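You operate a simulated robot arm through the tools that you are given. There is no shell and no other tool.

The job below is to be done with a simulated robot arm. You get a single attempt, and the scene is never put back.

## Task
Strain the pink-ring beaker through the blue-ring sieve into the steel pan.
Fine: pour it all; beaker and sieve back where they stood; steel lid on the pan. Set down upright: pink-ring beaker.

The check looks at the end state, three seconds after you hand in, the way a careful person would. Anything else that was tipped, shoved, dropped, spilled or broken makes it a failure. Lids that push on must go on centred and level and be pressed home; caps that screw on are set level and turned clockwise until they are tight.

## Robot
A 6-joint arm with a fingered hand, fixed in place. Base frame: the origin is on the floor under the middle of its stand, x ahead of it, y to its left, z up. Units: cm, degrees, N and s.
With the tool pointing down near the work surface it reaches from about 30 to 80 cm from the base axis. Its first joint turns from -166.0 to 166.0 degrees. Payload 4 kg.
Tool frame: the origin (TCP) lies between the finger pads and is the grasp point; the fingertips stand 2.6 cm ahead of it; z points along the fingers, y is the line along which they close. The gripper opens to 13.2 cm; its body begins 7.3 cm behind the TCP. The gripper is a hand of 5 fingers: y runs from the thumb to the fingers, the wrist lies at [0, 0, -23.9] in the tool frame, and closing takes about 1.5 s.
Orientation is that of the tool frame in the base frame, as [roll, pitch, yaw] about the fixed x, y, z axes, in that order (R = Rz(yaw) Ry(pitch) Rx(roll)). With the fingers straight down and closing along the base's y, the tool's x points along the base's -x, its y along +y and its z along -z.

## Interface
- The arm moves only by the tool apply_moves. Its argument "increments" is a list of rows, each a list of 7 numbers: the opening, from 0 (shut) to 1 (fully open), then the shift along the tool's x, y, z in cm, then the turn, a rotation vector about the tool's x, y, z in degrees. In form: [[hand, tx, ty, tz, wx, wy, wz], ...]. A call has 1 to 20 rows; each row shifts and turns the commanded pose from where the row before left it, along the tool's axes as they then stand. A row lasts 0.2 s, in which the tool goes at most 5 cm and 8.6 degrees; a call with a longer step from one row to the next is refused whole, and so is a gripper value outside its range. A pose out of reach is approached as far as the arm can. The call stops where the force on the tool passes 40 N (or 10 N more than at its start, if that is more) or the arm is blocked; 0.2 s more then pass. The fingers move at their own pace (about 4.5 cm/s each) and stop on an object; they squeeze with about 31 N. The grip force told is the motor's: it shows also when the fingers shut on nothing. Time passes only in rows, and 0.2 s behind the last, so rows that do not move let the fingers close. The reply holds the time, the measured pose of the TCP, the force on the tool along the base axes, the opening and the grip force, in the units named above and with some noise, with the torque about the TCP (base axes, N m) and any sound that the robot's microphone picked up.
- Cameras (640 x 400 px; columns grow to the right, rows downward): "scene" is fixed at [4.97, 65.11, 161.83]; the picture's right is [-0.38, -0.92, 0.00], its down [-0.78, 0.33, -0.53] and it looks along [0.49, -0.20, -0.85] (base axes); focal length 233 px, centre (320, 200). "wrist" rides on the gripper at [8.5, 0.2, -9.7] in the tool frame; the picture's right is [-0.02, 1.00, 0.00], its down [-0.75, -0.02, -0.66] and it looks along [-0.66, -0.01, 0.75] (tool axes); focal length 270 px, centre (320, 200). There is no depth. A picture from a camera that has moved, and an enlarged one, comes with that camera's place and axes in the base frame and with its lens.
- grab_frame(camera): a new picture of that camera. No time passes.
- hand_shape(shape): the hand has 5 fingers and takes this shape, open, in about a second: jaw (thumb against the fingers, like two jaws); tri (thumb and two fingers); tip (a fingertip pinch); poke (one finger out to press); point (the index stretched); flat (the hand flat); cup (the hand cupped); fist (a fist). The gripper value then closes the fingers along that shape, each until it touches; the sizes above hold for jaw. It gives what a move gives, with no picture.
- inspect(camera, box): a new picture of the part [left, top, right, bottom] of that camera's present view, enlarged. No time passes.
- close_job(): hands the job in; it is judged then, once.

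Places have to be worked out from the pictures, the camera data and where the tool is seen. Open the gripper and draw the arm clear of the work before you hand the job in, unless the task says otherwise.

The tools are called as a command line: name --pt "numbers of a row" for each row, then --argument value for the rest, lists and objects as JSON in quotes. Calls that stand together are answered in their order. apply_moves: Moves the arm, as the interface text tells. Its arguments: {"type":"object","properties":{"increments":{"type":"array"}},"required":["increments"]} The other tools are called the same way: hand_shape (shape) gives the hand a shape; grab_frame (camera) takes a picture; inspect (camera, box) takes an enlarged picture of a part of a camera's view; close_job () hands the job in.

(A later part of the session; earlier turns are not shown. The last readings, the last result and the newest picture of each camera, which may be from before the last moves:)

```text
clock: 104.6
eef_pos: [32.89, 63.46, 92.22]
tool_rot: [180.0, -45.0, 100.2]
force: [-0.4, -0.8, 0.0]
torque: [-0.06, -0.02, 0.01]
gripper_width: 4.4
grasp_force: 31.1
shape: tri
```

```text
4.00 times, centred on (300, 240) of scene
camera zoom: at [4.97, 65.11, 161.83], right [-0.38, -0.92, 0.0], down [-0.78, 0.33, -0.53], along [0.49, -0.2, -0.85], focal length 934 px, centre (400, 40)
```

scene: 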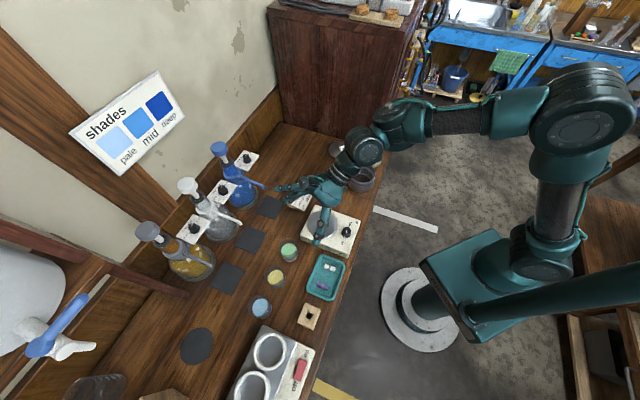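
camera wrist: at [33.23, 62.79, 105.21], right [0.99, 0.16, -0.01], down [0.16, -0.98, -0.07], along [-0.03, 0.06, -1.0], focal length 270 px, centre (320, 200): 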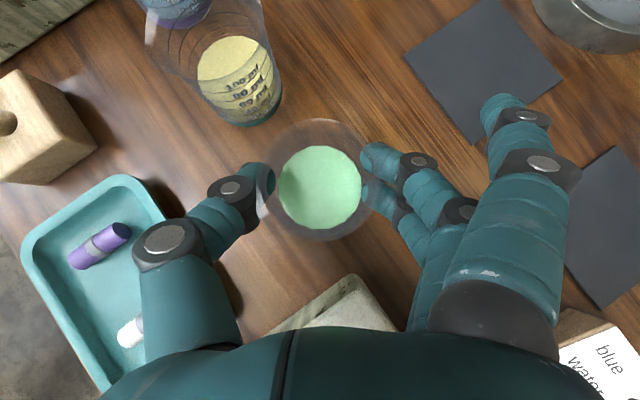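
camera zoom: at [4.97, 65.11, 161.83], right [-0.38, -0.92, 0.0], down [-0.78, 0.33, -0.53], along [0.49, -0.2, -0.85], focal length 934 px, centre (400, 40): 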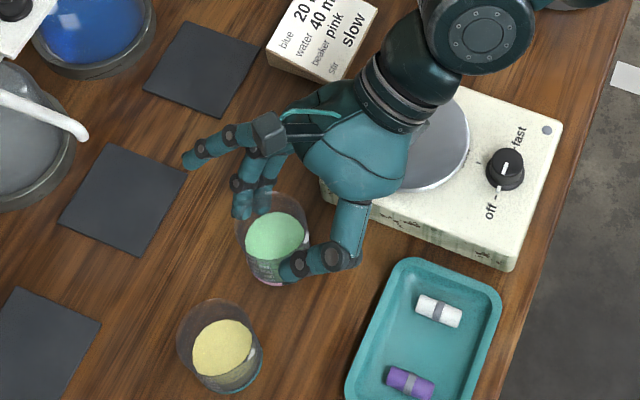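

The beaker is held at 31 N between thumb and two fingers. I lift it straight up, slowly at first.

apply_moves --pt "0.3 0.35 0 -0.35 0 0 0" --pt "0.3 0.7 0 -0.7 0 0 0" --pt "0.3 1.0 0 -1.0 0 0 0" --pt "0.3 1.4 0 -1.4 0 0 0" --pt "0.3 1.6 0 -1.6 0 0 0" --pt "0.3 1.6 0 -1.6 0 0 0" --pt "0.3 1.6 0 -1.6 0 0 0" --pt "0.3 1.0 0 -1.0 0 0 0" --pt "0.3 0 0 0 0 0 0"

grab_frame --camera "wrist"

inspect --camera "scene" --box '[250, 170, 370, 290]'

```text
clock: 106.6
eef_pos: [32.97, 63.53, 105.46]
tool_rot: [179.9, -45.0, 100.3]
force: [-0.5, -0.1, -1.3]
torque: [0.02, 0.0, 0.02]
gripper_width: 4.39
grasp_force: 31.2
shape: tri
```

```text
taken
camera wrist: at [33.29, 62.8, 118.34], right [0.99, 0.16, -0.01], down [0.16, -0.98, -0.07], along [-0.03, 0.06, -1.0], focal length 270 px, centre (320, 200)
```

wrist: 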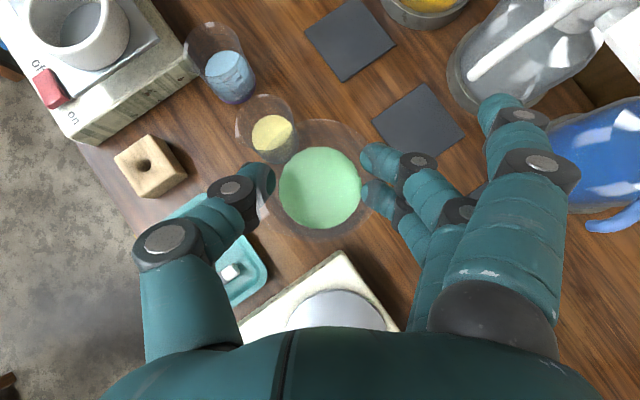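

```text
3.33 times, centred on (310, 230) of scene
camera zoom: at [4.97, 65.11, 161.83], right [-0.38, -0.92, 0.0], down [-0.78, 0.33, -0.53], along [0.49, -0.2, -0.85], focal length 778 px, centre (353, 100)
```

zoom: 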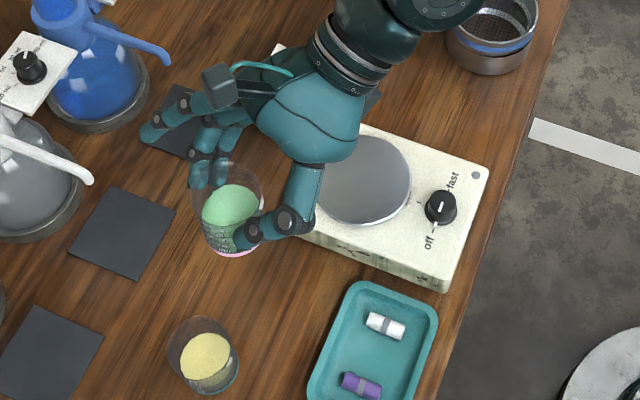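

The beaker is upright and steady in the hand. I turn the heading to about 77° and carry it at moderate speed to the pouring position beside the sieve, at z≈105.

apply_moves --pt "0.3 0 0 0 -2.7 0 2.7" --pt "0.3 0 0 0 -4.5 0 4.5" --pt "0.3 0 0 0 -4.5 0 4.5" --pt "0.3 0 0 0 -4.5 0 4.5" --pt "0.3 -0.7 0.9 -0.7 0 0 0" --pt "0.3 -1.3 1.6 -1.3 0 0 0" --pt "0.3 -1.6 2.0 -1.6 0 0 0" --pt "0.3 -1.6 2.0 -1.6 0 0 0" --pt "0.3 -1.6 2.0 -1.6 0 0 0" --pt "0.3 -1.6 2.0 -1.6 0 0 0" --pt "0.3 -1.6 2.0 -1.6 0 0 0" --pt "0.3 -1.6 2.0 -1.6 0 0 0" --pt "0.3 -1.6 2.0 -1.6 0 0 0" --pt "0.3 -1.6 2.0 -1.6 0 0 0" --pt "0.3 -1.6 2.0 -1.6 0 0 0" --pt "0.3 -1.3 1.6 -1.3 0 0 0" --pt "0.3 -0.9 1.1 -0.9 0 0 0" --pt "0.3 -0.3 0.4 -0.3 0 0 0" --pt "0.3 0 0 0 0 0 0"

grab_frame --camera "scene"

grab_frame --camera "wrist"

```text
clock: 110.6
eef_pos: [50.01, 32.27, 105.33]
tool_rot: [-180.0, -45.0, 77.2]
force: [0.1, 0.1, -1.6]
torque: [0.0, 0.03, 0.01]
gripper_width: 4.39
grasp_force: 30.9
shape: tri
```

```text
taken
```

scene: 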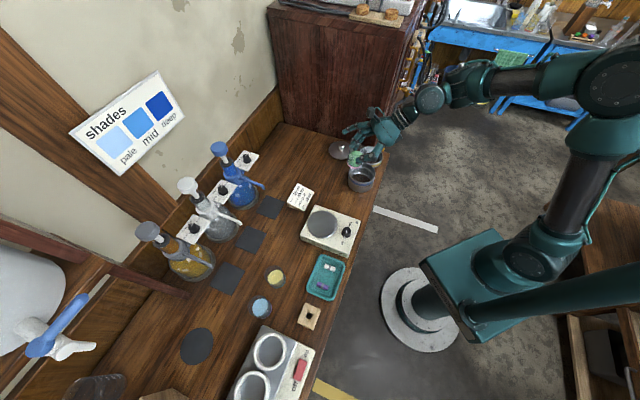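

```text
taken
camera wrist: at [50.02, 31.47, 118.28], right [0.97, -0.23, -0.01], down [-0.23, -0.97, -0.07], along [0.0, 0.07, -1.0], focal length 270 px, centre (320, 200)
```

wrist: 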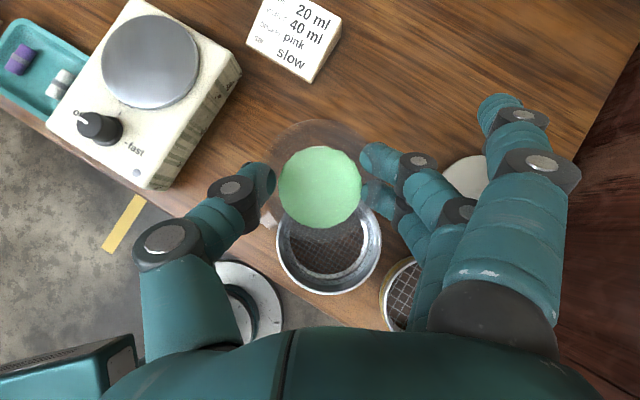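

From straight above, the sieve centre reads about (49.8, 29.3). I move the beaker to its pouring offset (TCP about (51.5, 29.6)) and come down to z≈101.5.

apply_moves --pt "0.3 -0.7 0.4 0.1 0 0 0" --pt "0.3 -1.2 0.6 0.3 0 0 0" --pt "0.3 -1.3 0.6 0.4 0 0 0" --pt "0.3 -1.1 0.45 0.3 0 0 0" --pt "0.3 0 0 0 0 0 0"

grab_frame --camera "wrist"

inspect --camera "scene" --box '[320, 110, 430, 210]'

```text
clock: 111.8
eef_pos: [51.54, 29.4, 101.76]
tool_rot: [180.0, -45.0, 77.3]
force: [0.5, -1.0, -1.0]
torque: [-0.05, 0.01, 0.01]
gripper_width: 4.37
grasp_force: 30.9
shape: tri
```

```text
taken
camera wrist: at [51.58, 28.73, 114.47], right [0.97, -0.23, -0.01], down [-0.23, -0.97, -0.07], along [0.0, 0.07, -1.0], focal length 270 px, centre (320, 200)
```

wrist: 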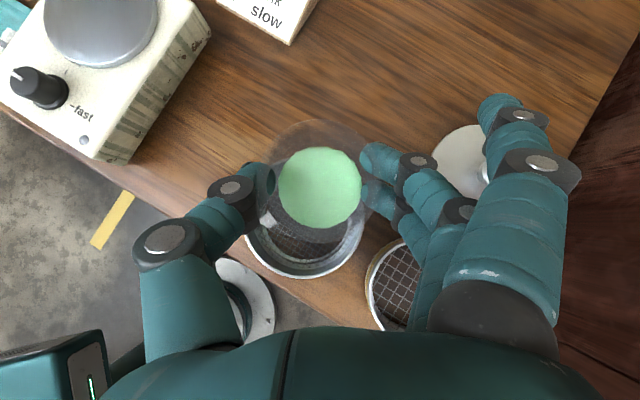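

```text
4.00 times, centred on (375, 160) of scene
camera zoom: at [4.97, 65.11, 161.83], right [-0.38, -0.92, 0.0], down [-0.78, 0.33, -0.53], along [0.49, -0.2, -0.85], focal length 934 px, centre (100, 360)
```

zoom: 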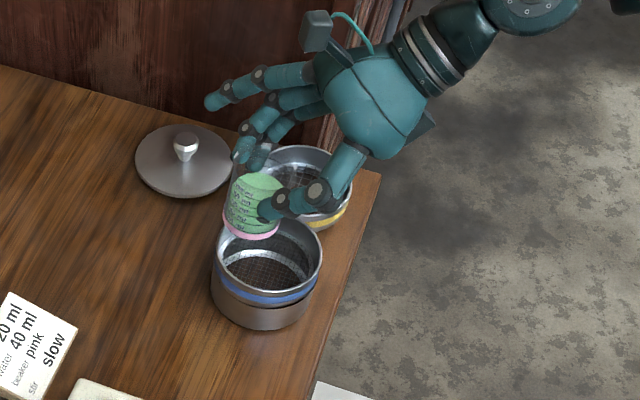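

The beaker is positioned well: 1.6 cm to the right of and 0.5 cm beyond the sieve centre. I start rolling toward the thumb side in steps, to about 50°, and look.

apply_moves --pt "0.3 0 0 0 0 0 -4" --pt "0.3 0 0 0 0 0 -8" --pt "0.3 0 0 0 0 0 -8" --pt "0.3 0 0 0 0 0 -8" --pt "0.3 0 0 0 0 0 -8" --pt "0.3 0 0 0 0 0 -8" --pt "0.3 0 0 0 0 0 -6" --pt "0.3 0 0 0 0 0 0"

inspect --camera "scene" --box '[330, 130, 410, 200]'

grab_frame --camera "wrist"

```text
clock: 113.6
eef_pos: [51.49, 29.55, 101.69]
tool_rot: [142.5, -27.0, 136.7]
force: [-0.5, 0.5, -1.0]
torque: [0.01, 0.01, -0.03]
gripper_width: 4.37
grasp_force: 30.7
shape: tri
```

```text
5.71 times, centred on (370, 165) of scene
camera zoom: at [4.97, 65.11, 161.83], right [-0.38, -0.92, 0.0], down [-0.78, 0.33, -0.53], along [0.49, -0.2, -0.85], focal length 1334 px, centre (34, 400)
```

zoom: 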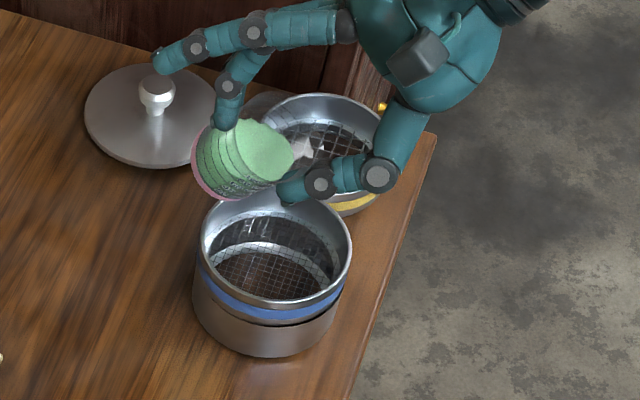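

```text
taken
camera wrist: at [44.72, 28.25, 112.41], right [0.76, 0.38, 0.53], down [0.37, -0.92, 0.12], along [0.53, 0.11, -0.84], focal length 270 px, centre (320, 200)
```

wrist: 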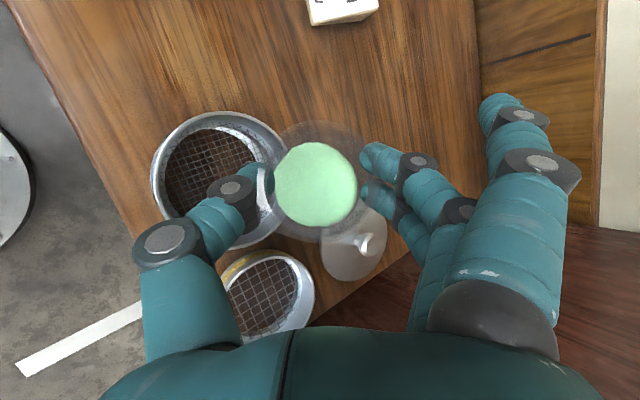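

The content is still all inside, and the lip is over the sieve. I lower 1 cm and roll further in small steps to about 74°.

apply_moves --pt "0.3 -0.45 -0.54 0.7 0 0 0" --pt "0.3 0 0 0 0 0 -6" --pt "0.3 0 0 0 0 0 -6" --pt "0.3 0 0 0 0 0 -6" --pt "0.3 0 0 0 0 0 -6" --pt "0.3 0 0 0 0 0 0"

inspect --camera "scene" --box '[330, 130, 410, 200]'

grab_frame --camera "wrist"

```text
clock: 115.0
eef_pos: [51.61, 29.56, 100.62]
tool_rot: [136.0, -11.2, 155.9]
force: [0.8, -0.4, -1.8]
torque: [-0.01, 0.04, -0.05]
gripper_width: 4.38
grasp_force: 31.4
shape: tri
```

```text
5.71 times, centred on (370, 165) of scene
camera zoom: at [4.97, 65.11, 161.83], right [-0.38, -0.92, 0.0], down [-0.78, 0.33, -0.53], along [0.49, -0.2, -0.85], focal length 1334 px, centre (34, 400)
```

zoom: 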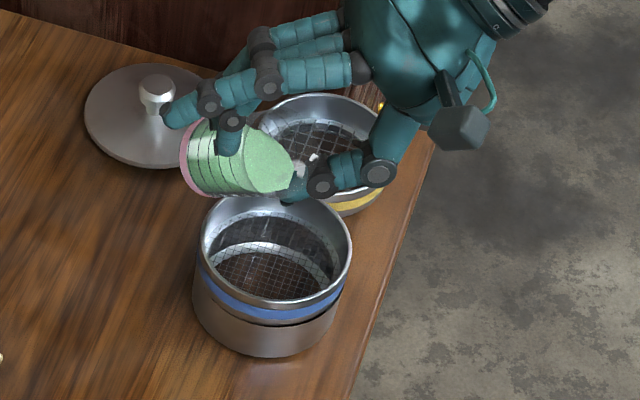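

```text
taken
camera wrist: at [42.57, 26.5, 109.25], right [0.44, 0.59, 0.68], down [0.57, -0.76, 0.31], along [0.7, 0.25, -0.67], focal length 270 px, centre (320, 200)
```

wrist: 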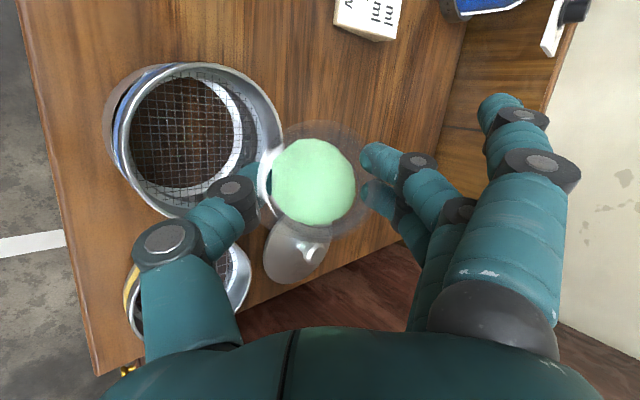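

The surface is nearing the lip on the sieve side. I roll on slowly, watching where the stream lands.

apply_moves --pt "0.3 0 0 0 0 0 -4" --pt "0.3 0 0 0 0 0 -4" --pt "0.3 0 0 0 0 0 0"

inspect --camera "scene" --box '[340, 140, 400, 200]'

grab_frame --camera "wrist"

```text
clock: 115.8
eef_pos: [51.42, 29.45, 100.57]
tool_rot: [135.3, -5.5, 161.8]
force: [-0.8, 0.1, -1.4]
torque: [0.02, 0.01, -0.02]
gripper_width: 4.37
grasp_force: 30.8
shape: tri
```

```text
6.67 times, centred on (370, 170) of scene
camera zoom: at [4.97, 65.11, 161.83], right [-0.38, -0.92, 0.0], down [-0.78, 0.33, -0.53], along [0.49, -0.2, -0.85], focal length 1556 px, centre (-13, 400)
```

zoom: 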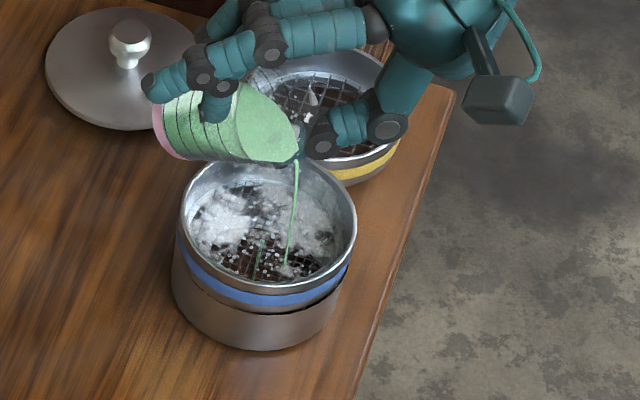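

```text
taken
camera wrist: at [42.09, 25.78, 108.43], right [0.31, 0.65, 0.7], down [0.6, -0.7, 0.38], along [0.73, 0.3, -0.61], focal length 270 px, centre (320, 200)
```

wrist: 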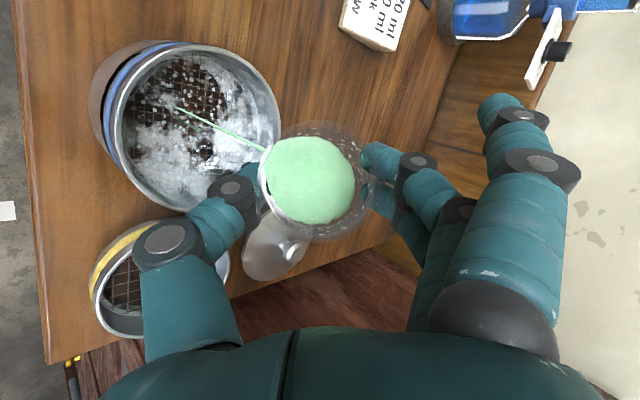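

A thin green stream now falls into the sieve's middle and white solids stay on the mesh. I continue rolling slowly so the flow stays gentle.

apply_moves --pt "0.3 0 0 0 0 0 -2" --pt "0.3 0 0 0 0 0 0" --pt "0.3 0 0 0 0 0 -2" --pt "0.3 0 0 0 0 0 0" --pt "0.3 0 0 0 0 0 -2" --pt "0.3 0 0 0 0 0 0" --pt "0.3 0 0 0 0 0 -2" --pt "0.3 0 0 0 0 0 0"

inspect --camera "scene" --box '[340, 140, 400, 200]'

```text
clock: 117.6
eef_pos: [51.39, 29.56, 100.58]
tool_rot: [135.0, 0.0, 167.3]
force: [0.6, 0.3, -1.7]
torque: [-0.03, 0.05, -0.02]
gripper_width: 4.37
grasp_force: 30.9
shape: tri
```

```text
6.67 times, centred on (370, 170) of scene
camera zoom: at [4.97, 65.11, 161.83], right [-0.38, -0.92, 0.0], down [-0.78, 0.33, -0.53], along [0.49, -0.2, -0.85], focal length 1556 px, centre (-13, 400)
```

zoom: 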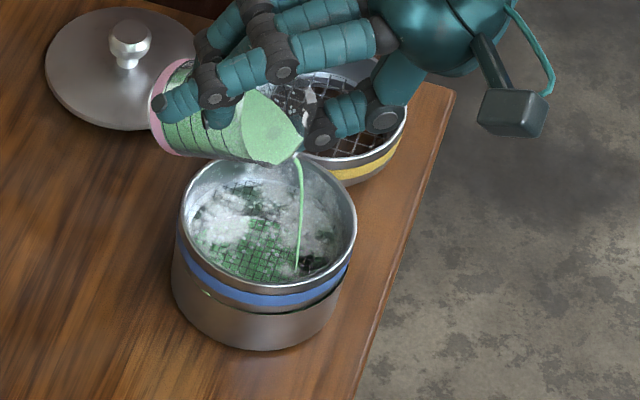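

The pan is filling and the stream lands inside the sieve, a little to the −y side. I shift the beaker slightly to centre the stream and roll on slowly.

apply_moves --pt "0.3 -0.25 0.28 0.28 0 0 0" --pt "0.3 -0.25 0.28 0.28 0 0 0" --pt "0.3 0 0 0 0 0 -2" --pt "0.3 0 0 0 0 0 0" --pt "0.3 0 0 0 0 0 -2" --pt "0.3 0 0 0 0 0 0" --pt "0.3 0 0 0 0 0 -2" --pt "0.3 0 0 0 0 0 0" --pt "0.3 0 0 0 0 0 -2" --pt "0.3 0 0 0 0 0 0"

inspect --camera "scene" --box '[340, 140, 400, 200]'

grab_frame --camera "wrist"

```text
clock: 119.8
eef_pos: [52.19, 30.17, 100.64]
tool_rot: [135.3, 5.8, 173.0]
force: [-0.2, 0.5, -0.5]
torque: [-0.06, 0.03, -0.02]
gripper_width: 4.33
grasp_force: 31.6
shape: tri
```

```text
6.67 times, centred on (370, 170) of scene
camera zoom: at [4.97, 65.11, 161.83], right [-0.38, -0.92, 0.0], down [-0.78, 0.33, -0.53], along [0.49, -0.2, -0.85], focal length 1556 px, centre (-13, 400)
```

zoom: 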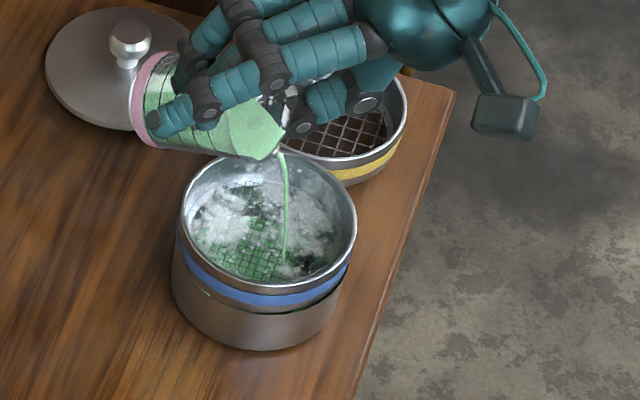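

```text
taken
camera wrist: at [42.38, 24.81, 106.78], right [0.04, 0.71, 0.7], down [0.64, -0.56, 0.53], along [0.77, 0.43, -0.48], focal length 270 px, centre (320, 200)
```

wrist: 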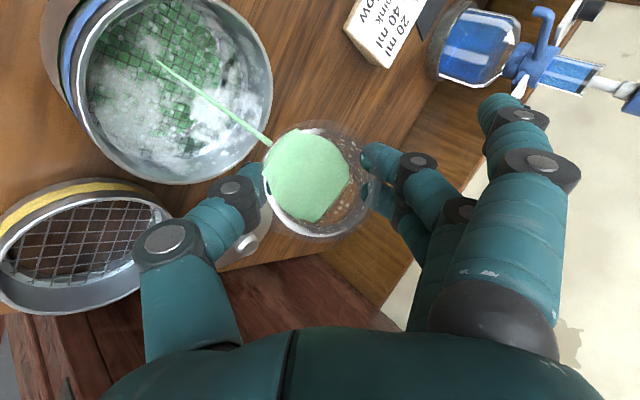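

The stream is centred now. I keep rolling at the same gentle rate.

apply_moves --pt "0.3 0 0 0 0 0 -2" --pt "0.3 0 0 0 0 0 0" --pt "0.3 0 0 0 0 0 -2" --pt "0.3 0 0 0 0 0 0" --pt "0.3 0 0 0 0 0 -2" --pt "0.3 0 0 0 0 0 0" --pt "0.3 0 0 0 0 0 -2" --pt "0.3 0 0 0 0 0 0" --pt "0.3 0 0 0 0 0 -2" --pt "0.3 0 0 0 0 0 0" --pt "0.3 0 0 0 0 0 -2" --pt "0.3 0 0 0 0 0 0" --pt "0.3 0 0 0 0 0 -2" --pt "0.3 0 0 0 0 0 0"

inspect --camera "scene" --box '[340, 140, 400, 200]'

grab_frame --camera "wrist"

```text
clock: 122.8
eef_pos: [52.19, 30.14, 100.62]
tool_rot: [137.2, 15.4, -176.6]
force: [0.2, -0.4, 0.3]
torque: [-0.05, 0.0, -0.03]
gripper_width: 4.36
grasp_force: 30.9
shape: tri
```

```text
6.67 times, centred on (370, 170) of scene
camera zoom: at [4.97, 65.11, 161.83], right [-0.38, -0.92, 0.0], down [-0.78, 0.33, -0.53], along [0.49, -0.2, -0.85], focal length 1556 px, centre (-13, 400)
```

zoom: 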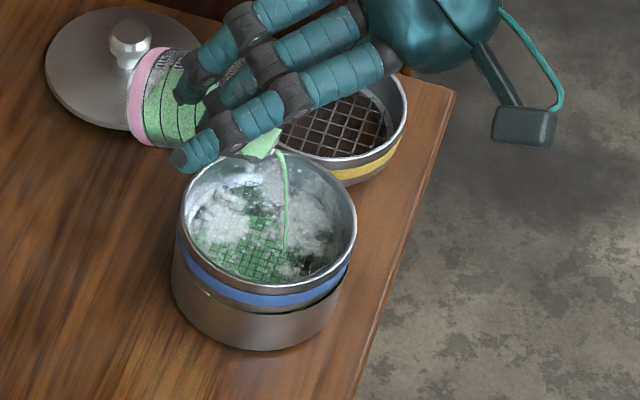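

```text
taken
camera wrist: at [42.55, 23.32, 105.37], right [-0.2, 0.72, 0.66], down [0.63, -0.42, 0.65], along [0.75, 0.55, -0.37], focal length 270 px, centre (320, 200)
```

wrist: 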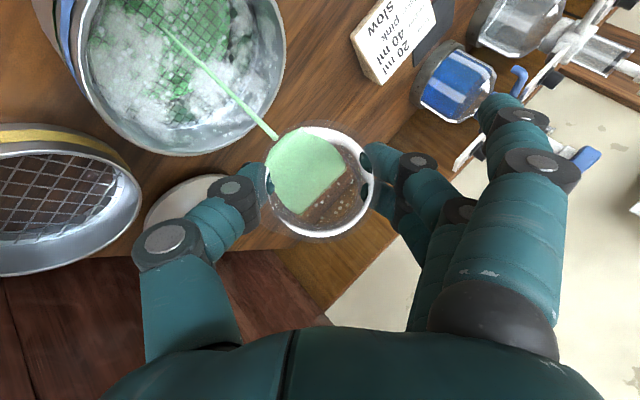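

Half emptied and the stream is well placed. I continue the slow roll.

apply_moves --pt "0.3 0 0 0 0 0 -2.5" --pt "0.3 0 0 0 0 0 0" --pt "0.3 0 0 0 0 0 -2.5" --pt "0.3 0 0 0 0 0 0" --pt "0.3 0 0 0 0 0 -2.5" --pt "0.3 0 0 0 0 0 0" --pt "0.3 0 0 0 0 0 -2.5" --pt "0.3 0 0 0 0 0 0" --pt "0.3 0 0 0 0 0 -2.5" --pt "0.3 0 0 0 0 0 0" --pt "0.3 0 0 0 0 0 -2.5" --pt "0.3 0 0 0 0 0 0" --pt "0.3 0 0 0 0 0 -2.5" --pt "0.3 0 0 0 0 0 0" --pt "0.3 0 0 0 0 0 -2.5" --pt "0.3 0 0 0 0 0 0"

inspect --camera "scene" --box '[340, 140, 400, 200]'

grab_frame --camera "wrist"

```text
clock: 126.2
eef_pos: [52.22, 30.14, 100.68]
tool_rot: [143.4, 28.2, -160.2]
force: [-0.4, -0.5, -1.3]
torque: [0.02, 0.02, 0.01]
gripper_width: 4.37
grasp_force: 30.5
shape: tri
```

```text
6.67 times, centred on (370, 170) of scene
camera zoom: at [4.97, 65.11, 161.83], right [-0.38, -0.92, 0.0], down [-0.78, 0.33, -0.53], along [0.49, -0.2, -0.85], focal length 1556 px, centre (-13, 400)
```

zoom: 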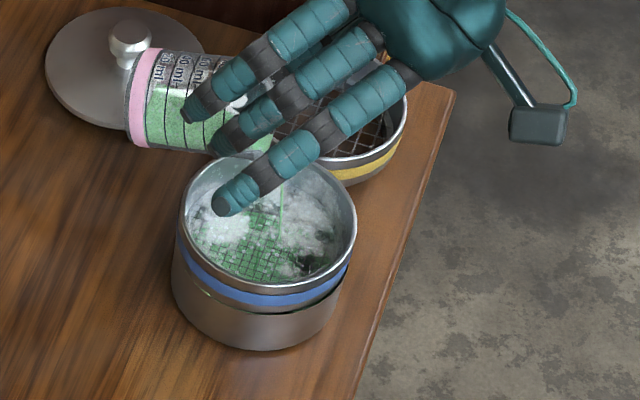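

```text
taken
camera wrist: at [43.63, 21.26, 103.59], right [-0.52, 0.67, 0.53], down [0.53, -0.24, 0.81], along [0.67, 0.71, -0.23], focal length 270 px, centre (320, 200)
```

wrist: 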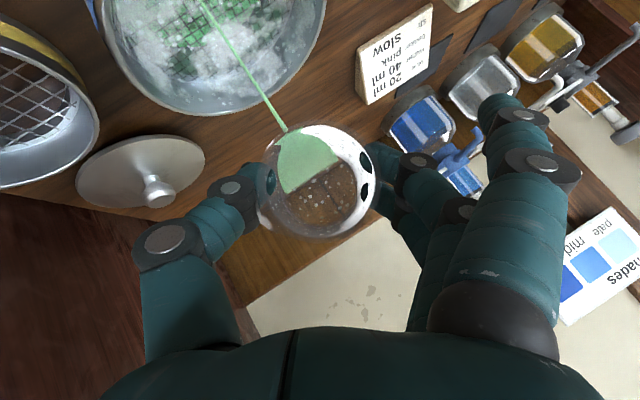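

About a third is left. I roll further while drifting slightly sideways to keep the stream in the middle.

apply_moves --pt "0.3 0.06 0.08 0 0 0 -2.5" --pt "0.3 0 0 0 0 0 0" --pt "0.3 0.06 0.08 0 0 0 -2.5" --pt "0.3 0 0 0 0 0 0" --pt "0.3 0.06 0.08 0 0 0 -2.5" --pt "0.3 0 0 0 0 0 0" --pt "0.3 0.05 0.09 0 0 0 -2.5" --pt "0.3 0 0 0 0 0 0" --pt "0.3 0.05 0.09 0 0 0 -2.5" --pt "0.3 0 0 0 0 0 0" --pt "0.3 0.05 0.09 0 0 0 -2.5" --pt "0.3 0 0 0 0 0 0" --pt "0.3 0.04 0.09 0 0 0 -2.5" --pt "0.3 0 0 0 0 0 0" --pt "0.3 0.04 0.09 0 0 0 -2.5" --pt "0.3 0 0 0 0 0 0"

inspect --camera "scene" --box '[340, 140, 400, 200]'

grab_frame --camera "wrist"

```text
clock: 129.6
eef_pos: [51.31, 30.49, 100.64]
tool_rot: [154.8, 38.6, -139.6]
force: [0.3, -0.1, -0.3]
torque: [-0.02, 0.02, 0.01]
gripper_width: 4.34
grasp_force: 31.2
shape: tri
```

```text
6.67 times, centred on (370, 170) of scene
camera zoom: at [4.97, 65.11, 161.83], right [-0.38, -0.92, 0.0], down [-0.78, 0.33, -0.53], along [0.49, -0.2, -0.85], focal length 1556 px, centre (-13, 400)
```

zoom: 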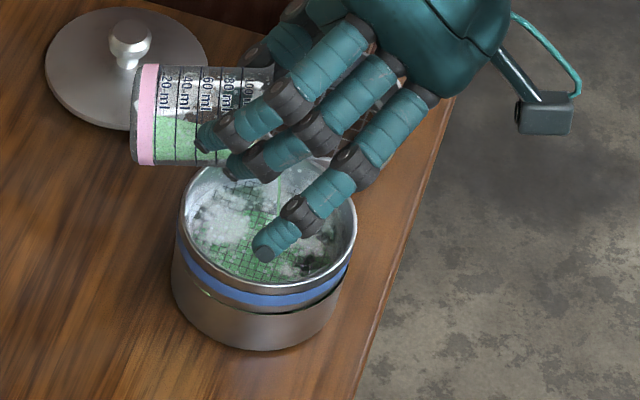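

```text
taken
camera wrist: at [44.81, 19.73, 102.35], right [-0.78, 0.53, 0.34], down [0.36, -0.08, 0.93], along [0.52, 0.85, -0.13], focal length 270 px, centre (320, 200)
```

wrist: 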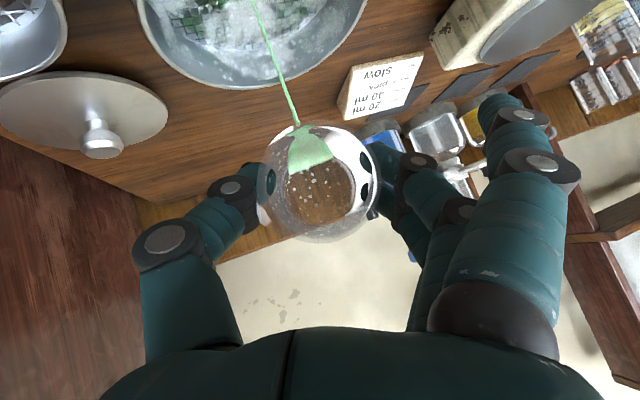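

Only a little is left. I roll the last part toward 180°.

apply_moves --pt "0.3 0 0 0 0 0 -3" --pt "0.3 0 0 0 0 0 0" --pt "0.3 0 0 0 0 0 -3" --pt "0.3 0 0 0 0 0 0" --pt "0.3 0 0 0 0 0 -3" --pt "0.3 0 0 0 0 0 0" --pt "0.3 0 0 0 0 0 -3" --pt "0.3 0 0 0 0 0 0" --pt "0.3 0 0 0 0 0 -3" --pt "0.3 0 0 0 0 0 0" --pt "0.3 0 0 0 0 0 -3" --pt "0.3 0 0 0 0 0 0" --pt "0.3 0 0 0 0 0 -3" --pt "0.3 0 0 0 0 0 0" --pt "0.3 0 0 0 0 0 -3" --pt "0.3 0 0 0 0 0 0"

inspect --camera "scene" --box '[340, 140, 400, 200]'

grab_frame --camera "wrist"

```text
clock: 133.0
eef_pos: [51.42, 30.44, 100.69]
tool_rot: [176.1, 44.9, -108.3]
force: [0.2, -0.7, -0.5]
torque: [0.0, 0.02, 0.0]
gripper_width: 4.37
grasp_force: 31.3
shape: tri
```

```text
6.67 times, centred on (370, 170) of scene
camera zoom: at [4.97, 65.11, 161.83], right [-0.38, -0.92, 0.0], down [-0.78, 0.33, -0.53], along [0.49, -0.2, -0.85], focal length 1556 px, centre (-13, 400)
```

zoom: 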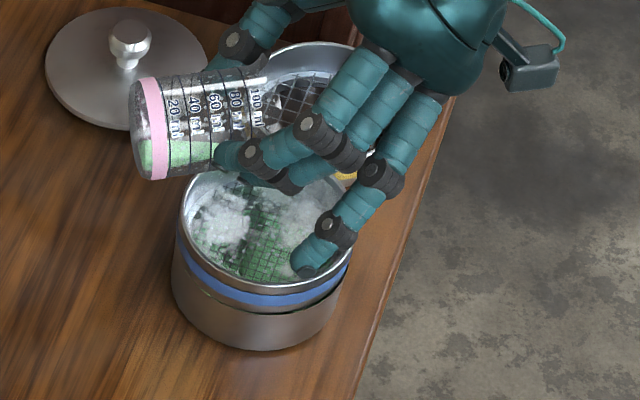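

```text
taken
camera wrist: at [47.91, 18.26, 101.63], right [-0.96, 0.28, 0.06], down [0.08, 0.05, 1.0], along [0.28, 0.96, -0.07], focal length 270 px, centre (320, 200)
```

wrist: 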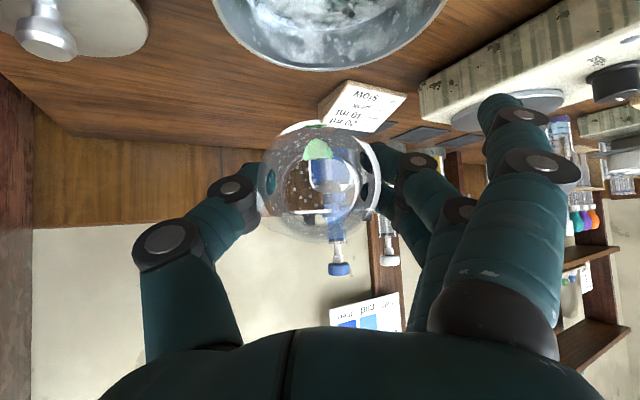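

Nearly empty, with the beaker now lying horizontally. I raise the tool's tilt gradually to tip the mouth further down and drain the rest.

apply_moves --pt "0.3 0.07 0 -0.07 0 -2.5 -1" --pt "0.3 0 0 0 0 0 0" --pt "0.3 0.07 0 -0.07 0 -2.5 -1" --pt "0.3 0 0 0 0 0 0" --pt "0.3 0.07 0 -0.07 0 -2.5 -1" --pt "0.3 0 0 0 0 0 0" --pt "0.3 0.07 0 -0.07 0 -2.5 -0.5" --pt "0.3 0 0 0 0 0 0" --pt "0.3 0.07 0 -0.07 0 -2.5 0" --pt "0.3 0 0 0 0 0 0" --pt "0.3 0.07 0 -0.07 0 -2.5 0" --pt "0.3 0 0 0 0 0 0"

inspect --camera "scene" --box '[340, 140, 400, 200]'

grab_frame --camera "wrist"

```text
clock: 135.6
eef_pos: [51.23, 29.87, 100.63]
tool_rot: [179.6, 59.9, -103.6]
force: [-1.0, 0.7, -1.1]
torque: [0.01, 0.01, -0.02]
gripper_width: 4.34
grasp_force: 31.1
shape: tri
```

```text
6.67 times, centred on (370, 170) of scene
camera zoom: at [4.97, 65.11, 161.83], right [-0.38, -0.92, 0.0], down [-0.78, 0.33, -0.53], along [0.49, -0.2, -0.85], focal length 1556 px, centre (-13, 400)
```

zoom: 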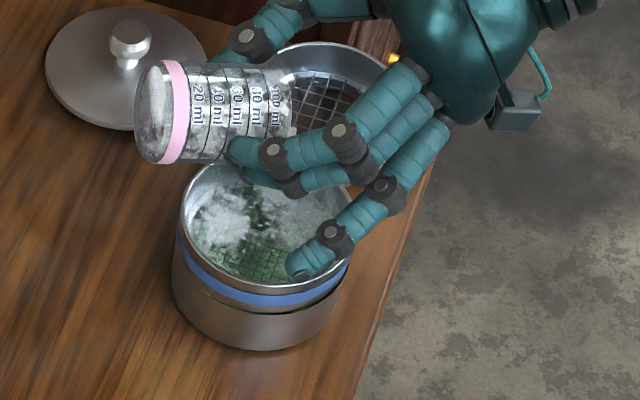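

```text
taken
camera wrist: at [48.28, 17.78, 98.17], right [-0.97, 0.24, 0.02], down [-0.03, -0.19, 0.98], along [0.24, 0.95, 0.19], focal length 270 px, centre (320, 200)
```

wrist: 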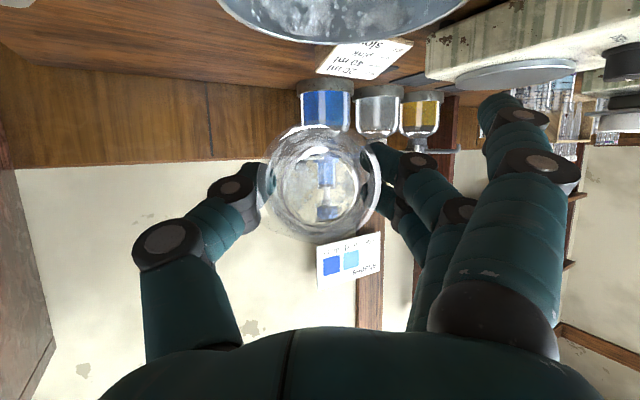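

The beaker looks empty. I tip it a bit further and hold to let any last drops fall, then check.

apply_moves --pt "0.3 0.05 0 -0.05 0 -3 0" --pt "0.3 0.05 0 -0.05 0 -3 0" --pt "0.3 0 0 0 0 -3 0" --pt "0.3 0 0 0 0 -3 0" --pt "0.3 0 0 0 0 0 0" --pt "0.3 0 0 0 0 0 0" --pt "0.3 0 0 0 0 0 0" --pt "0.3 0 0 0 0 0 0" --pt "0.3 0 0 0 0 0 0" --pt "0.3 0 0 0 0 0 0"

inspect --camera "scene" --box '[345, 140, 385, 195]'

inspect --camera "wrist" --box '[240, 100, 400, 250]'

```text
clock: 137.8
eef_pos: [51.17, 29.64, 100.5]
tool_rot: [179.4, 72.0, -103.8]
force: [-0.4, -0.1, -0.6]
torque: [0.0, 0.02, 0.02]
gripper_width: 4.36
grasp_force: 30.5
shape: tri
```

```text
7.27 times, centred on (365, 168) of scene
camera zoom: at [4.97, 65.11, 161.83], right [-0.38, -0.92, 0.0], down [-0.78, 0.33, -0.53], along [0.49, -0.2, -0.85], focal length 1698 px, centre (-7, 436)
```

zoom: 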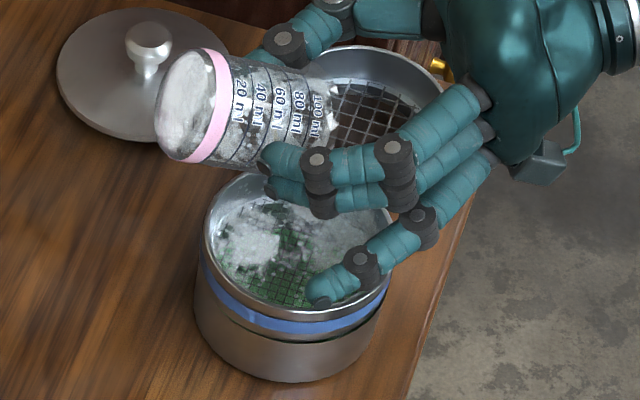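

```text
2.67 times, centred on (320, 175) of wrist
camera zoom: at [48.41, 18.42, 95.59], right [-0.97, 0.24, 0.02], down [-0.07, -0.39, 0.92], along [0.23, 0.89, 0.39], focal length 721 px, centre (320, 267)
```

zoom: 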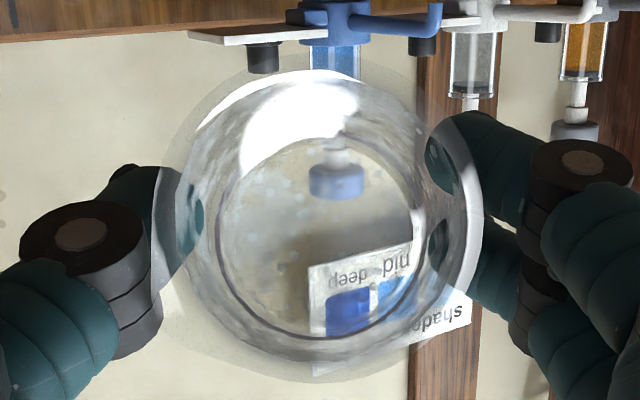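

The beaker is empty and clear. I bring the tilt back to 45° and roll it upright again over the sieve.

apply_moves --pt "0.3 0 0 0 0 6.75 0" --pt "0.3 0 0 0 0 6.75 0" --pt "0.3 0 0 0 0 6.75 0" --pt "0.3 0 0 0 0 6.75 0" --pt "0.3 0 0 0 0 0 8.5" --pt "0.3 0 0 0 0 0 8.5" --pt "0.3 0 0 0 0 0 8.5" --pt "0.3 0 0 0 0 0 8.5" --pt "0.3 0 0 0 0 0 8.5" --pt "0.3 0 0 0 0 0 8.5" --pt "0.3 0 0 0 0 0 8.5" --pt "0.3 0 0 0 0 0 8.5" --pt "0.3 0 0 0 0 0 8.5" --pt "0.3 0 0 0 0 0 8.5" --pt "0.3 0 0 0 0 0 0"

apply_moves --pt "0.3 0 0 0 0 0 8.5" --pt "0.3 0 0 0 0 0 8.5" --pt "0.3 0 0 0 0 0 8.5" --pt "0.3 0 0 0 0 0 8.5" --pt "0.3 0 0 0 0 0 8.5" --pt "0.3 0 0 0 0 0 8.5" --pt "0.3 0 0 0 0 0 8.5" --pt "0.3 0 0 0 0 0 8.5" --pt "0.3 0 0 0 0 0 8.5" --pt "0.3 0 0 0 0 0 8.5" --pt "0.3 0 0 0 0 0 8.5" --pt "0.3 0 0 0 0 0 1.0" --pt "0.3 0 0 0 0 0 0"

grab_frame --camera "wrist"

inspect --camera "scene" --box '[330, 130, 410, 200]'

```text
clock: 141.0
eef_pos: [51.18, 29.69, 100.54]
tool_rot: [135.2, 3.3, 170.2]
force: [-1.2, 0.0, -1.1]
torque: [0.0, -0.01, -0.02]
gripper_width: 4.36
grasp_force: 30.7
shape: tri
```

```text
clock: 143.8
eef_pos: [51.22, 29.66, 100.61]
tool_rot: [179.9, -45.0, 77.1]
force: [-0.6, -0.3, 0.1]
torque: [0.01, 0.01, -0.02]
gripper_width: 4.36
grasp_force: 30.5
shape: tri
```

```text
taken
camera wrist: at [51.23, 28.99, 113.45], right [0.97, -0.24, -0.01], down [-0.24, -0.97, -0.07], along [0.0, 0.07, -1.0], focal length 270 px, centre (320, 200)
```

wrist: 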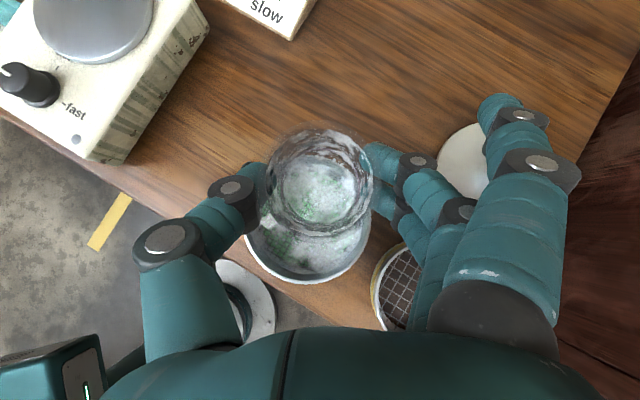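

```text
5.71 times, centred on (370, 165) of scene
camera zoom: at [4.97, 65.11, 161.83], right [-0.38, -0.92, 0.0], down [-0.78, 0.33, -0.53], along [0.49, -0.2, -0.85], focal length 1334 px, centre (34, 400)
```

zoom: 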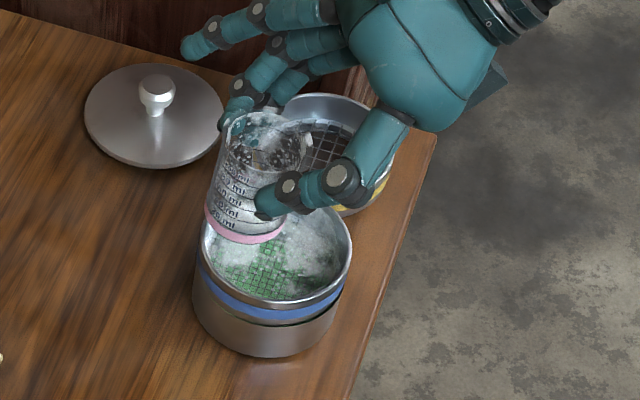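

The beaker is upright and empty. I lift it to z≈105.5, carry it back over its place and turn the heading back to 100°.

apply_moves --pt "0.3 1.7 0 -1.7 0 0 0" --pt "0.3 1.73 0 -1.73 0 0 0" --pt "0.3 1.0 -1.2 1.0 0 0 0" --pt "0.3 1.86 -2.3 1.86 0 0 0" --pt "0.3 1.86 -2.3 1.86 0 0 0" --pt "0.3 1.86 -2.3 1.86 0 0 0" --pt "0.3 1.86 -2.3 1.86 0 0 0" --pt "0.3 1.86 -2.3 1.86 0 0 0" --pt "0.3 1.86 -2.3 1.86 0 0 0" --pt "0.3 1.86 -2.3 1.86 0 0 0" --pt "0.3 1.86 -2.3 1.86 0 0 0" --pt "0.3 1.86 -2.3 1.86 0 0 0" --pt "0.3 1.86 -2.3 1.86 0 0 0" --pt "0.3 0.85 -1.1 0.85 0 0 0" --pt "0.3 0 0 0 4.1 0 -4.1" --pt "0.3 0 0 0 4.1 0 -4.1" --pt "0.3 0 0 0 4.1 0 -4.1" --pt "0.3 0 0 0 4.03 0 -4.03" --pt "0.3 0 0 0 0 0 0"

grab_frame --camera "wrist"

inspect --camera "scene" --box '[320, 120, 420, 210]'

```text
clock: 147.8
eef_pos: [33.08, 63.52, 105.35]
tool_rot: [179.6, -44.9, 100.3]
force: [-0.2, 0.3, -0.9]
torque: [0.03, 0.03, 0.01]
gripper_width: 4.34
grasp_force: 31.0
shape: tri
```

```text
taken
camera wrist: at [33.38, 62.9, 118.2], right [0.99, 0.16, -0.01], down [0.16, -0.98, -0.07], along [-0.02, 0.06, -1.0], focal length 270 px, centre (320, 200)
```

wrist: 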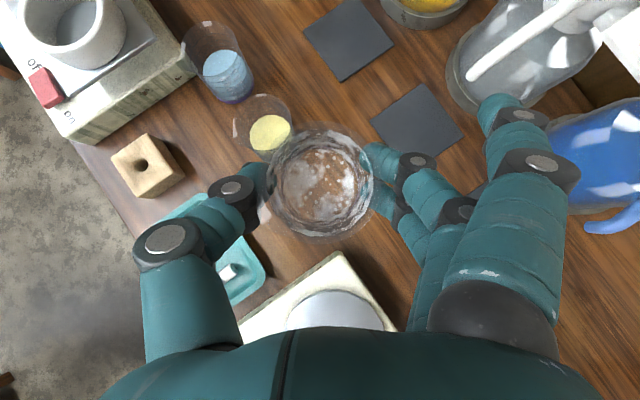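

```text
4.44 times, centred on (370, 165) of scene
camera zoom: at [4.97, 65.11, 161.83], right [-0.38, -0.92, 0.0], down [-0.78, 0.33, -0.53], along [0.49, -0.2, -0.85], focal length 1038 px, centre (98, 356)
```

zoom: 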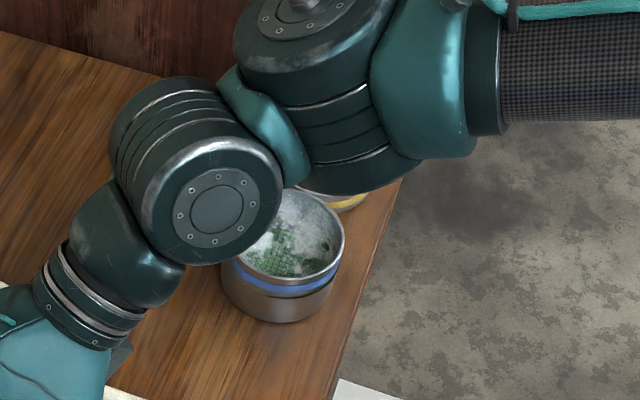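

Back above its place at (33.1, 63.5, 105.4). The beaker shows some flecks inside, so I look closer to judge whether anything is really left.

inspect --camera "wrist" --box '[255, 110, 385, 250]'

inspect --camera "scene" --box '[255, 210, 325, 280]'

```text
2.86 times, centred on (320, 180) of wrist
camera zoom: at [33.38, 62.9, 118.2], right [0.99, 0.16, -0.01], down [0.16, -0.98, -0.07], along [-0.02, 0.06, -1.0], focal length 772 px, centre (320, 257)
```

zoom: 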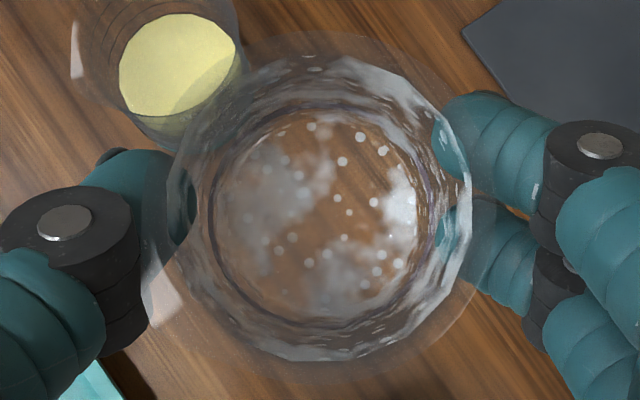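

```text
5.71 times, centred on (290, 245) of scene
camera zoom: at [4.97, 65.11, 161.83], right [-0.38, -0.92, 0.0], down [-0.78, 0.33, -0.53], along [0.49, -0.2, -0.85], focal length 1334 px, centre (491, -57)
```

zoom: 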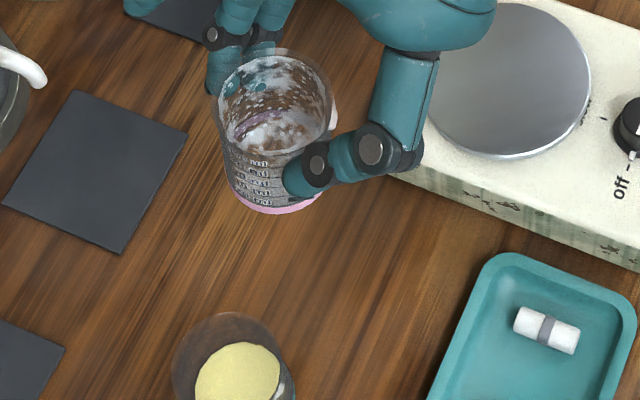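

Only a thin wet film remains, with no green liquid. I lower the beaker toward the table at its original spot.

apply_moves --pt "0.3 -1.5 0 1.5 0 0 0" --pt "0.3 -1.6 0 1.6 0 0 0" --pt "0.3 -1.6 0 1.6 0 0 0" --pt "0.3 -1.6 0 1.6 0 0 0" --pt "0.3 -1.5 0 1.5 0 0 0" --pt "0.3 -0.7 0 0.7 0 0 0" --pt "0.3 -0.3 0 0.3 0 0 0" --pt "0.3 0 0 0 0 0 0"

grab_frame --camera "wrist"

inspect --camera "scene" --box '[255, 210, 335, 300]'

```text
clock: 149.6
eef_pos: [32.92, 63.64, 92.86]
tool_rot: [179.8, -44.9, 100.5]
force: [-0.2, 0.2, -0.2]
torque: [-0.01, 0.05, -0.01]
gripper_width: 4.31
grasp_force: 31.0
shape: tri
```

```text
taken
camera wrist: at [33.4, 62.91, 105.68], right [0.99, 0.16, -0.01], down [0.16, -0.98, -0.07], along [-0.02, 0.06, -1.0], focal length 270 px, centre (320, 200)
```

wrist: 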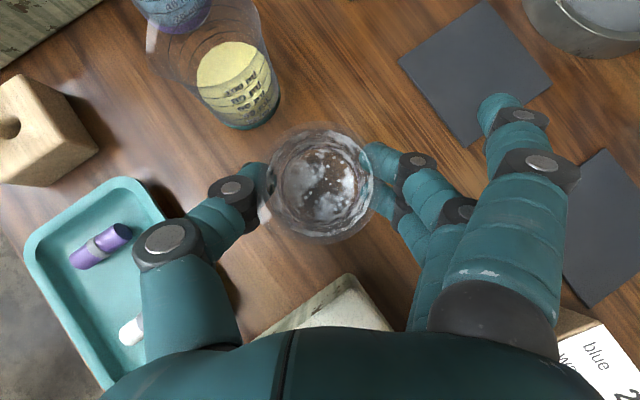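

```text
4.44 times, centred on (295, 255) of scene
camera zoom: at [4.97, 65.11, 161.83], right [-0.38, -0.92, 0.0], down [-0.78, 0.33, -0.53], along [0.49, -0.2, -0.85], focal length 1038 px, centre (431, -44)
```

zoom: 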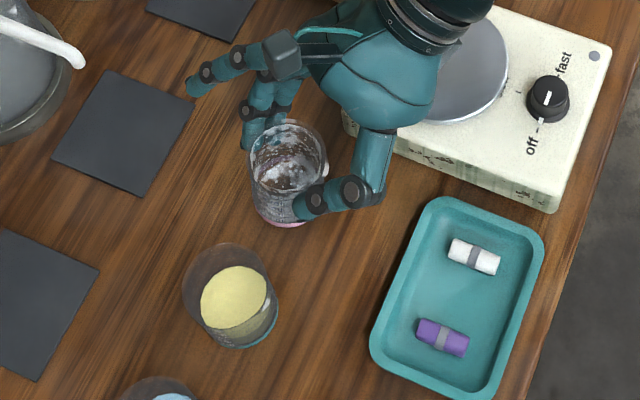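

No contact yet at 92.9. I lower the last few millimetres in small steps, watching the force.

apply_moves --pt "0.3 -0.14 0 0.14 0 0 0" --pt "0.3 -0.1 0 0.1 0 0 0" --pt "0.3 -0.07 0 0.07 0 0 0" --pt "0.3 0 0 0 0 0 0"

```text
clock: 150.6
eef_pos: [32.94, 63.62, 92.54]
tool_rot: [179.7, -45.0, 100.5]
force: [0.9, 1.5, 5.9]
torque: [0.05, -0.04, 0.0]
gripper_width: 4.34
grasp_force: 31.0
shape: tri
```

The base touches the table (about 6 N). I open the hand gradually to release the beaker.

apply_moves --pt "0.38 0 0 0 0 0 0" --pt "0.45 0 0 0 0 0 0" --pt "0.55 0 0 0 0 0 0" --pt "0.7 0 0 0 0 0 0" --pt "0.85 0 0 0 0 0 0" --pt "1 0 0 0 0 0 0" --pt "1 0 0 0 0 0 0" --pt "1 0 0 0 0 0 0"

grab_frame --camera "wrist"

inspect --camera "scene" --box '[255, 210, 335, 300]'

```text
clock: 152.4
eef_pos: [33.03, 63.54, 92.47]
tool_rot: [179.8, -44.9, 100.5]
force: [-0.1, 0.3, 0.3]
torque: [0.0, 0.0, -0.01]
gripper_width: 13.19
grasp_force: 0.2
shape: tri
```

```text
taken
camera wrist: at [33.4, 62.92, 105.31], right [0.99, 0.16, -0.01], down [0.16, -0.98, -0.07], along [-0.02, 0.06, -1.0], focal length 270 px, centre (320, 200)
```

wrist: 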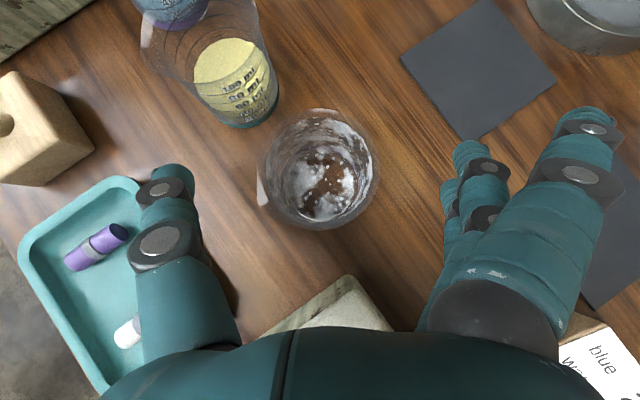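

```text
4.44 times, centred on (295, 255) of scene
camera zoom: at [4.97, 65.11, 161.83], right [-0.38, -0.92, 0.0], down [-0.78, 0.33, -0.53], along [0.49, -0.2, -0.85], focal length 1038 px, centre (431, -44)
```

zoom: 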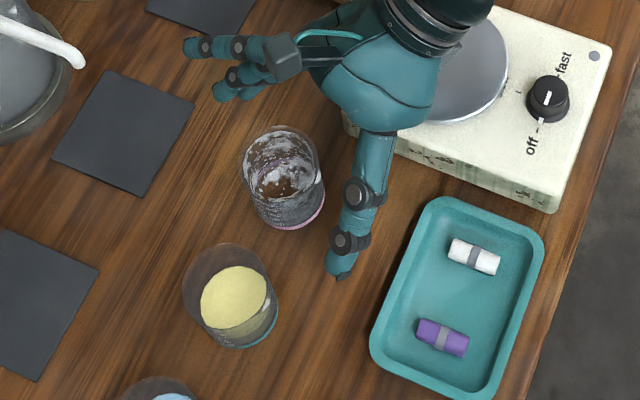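

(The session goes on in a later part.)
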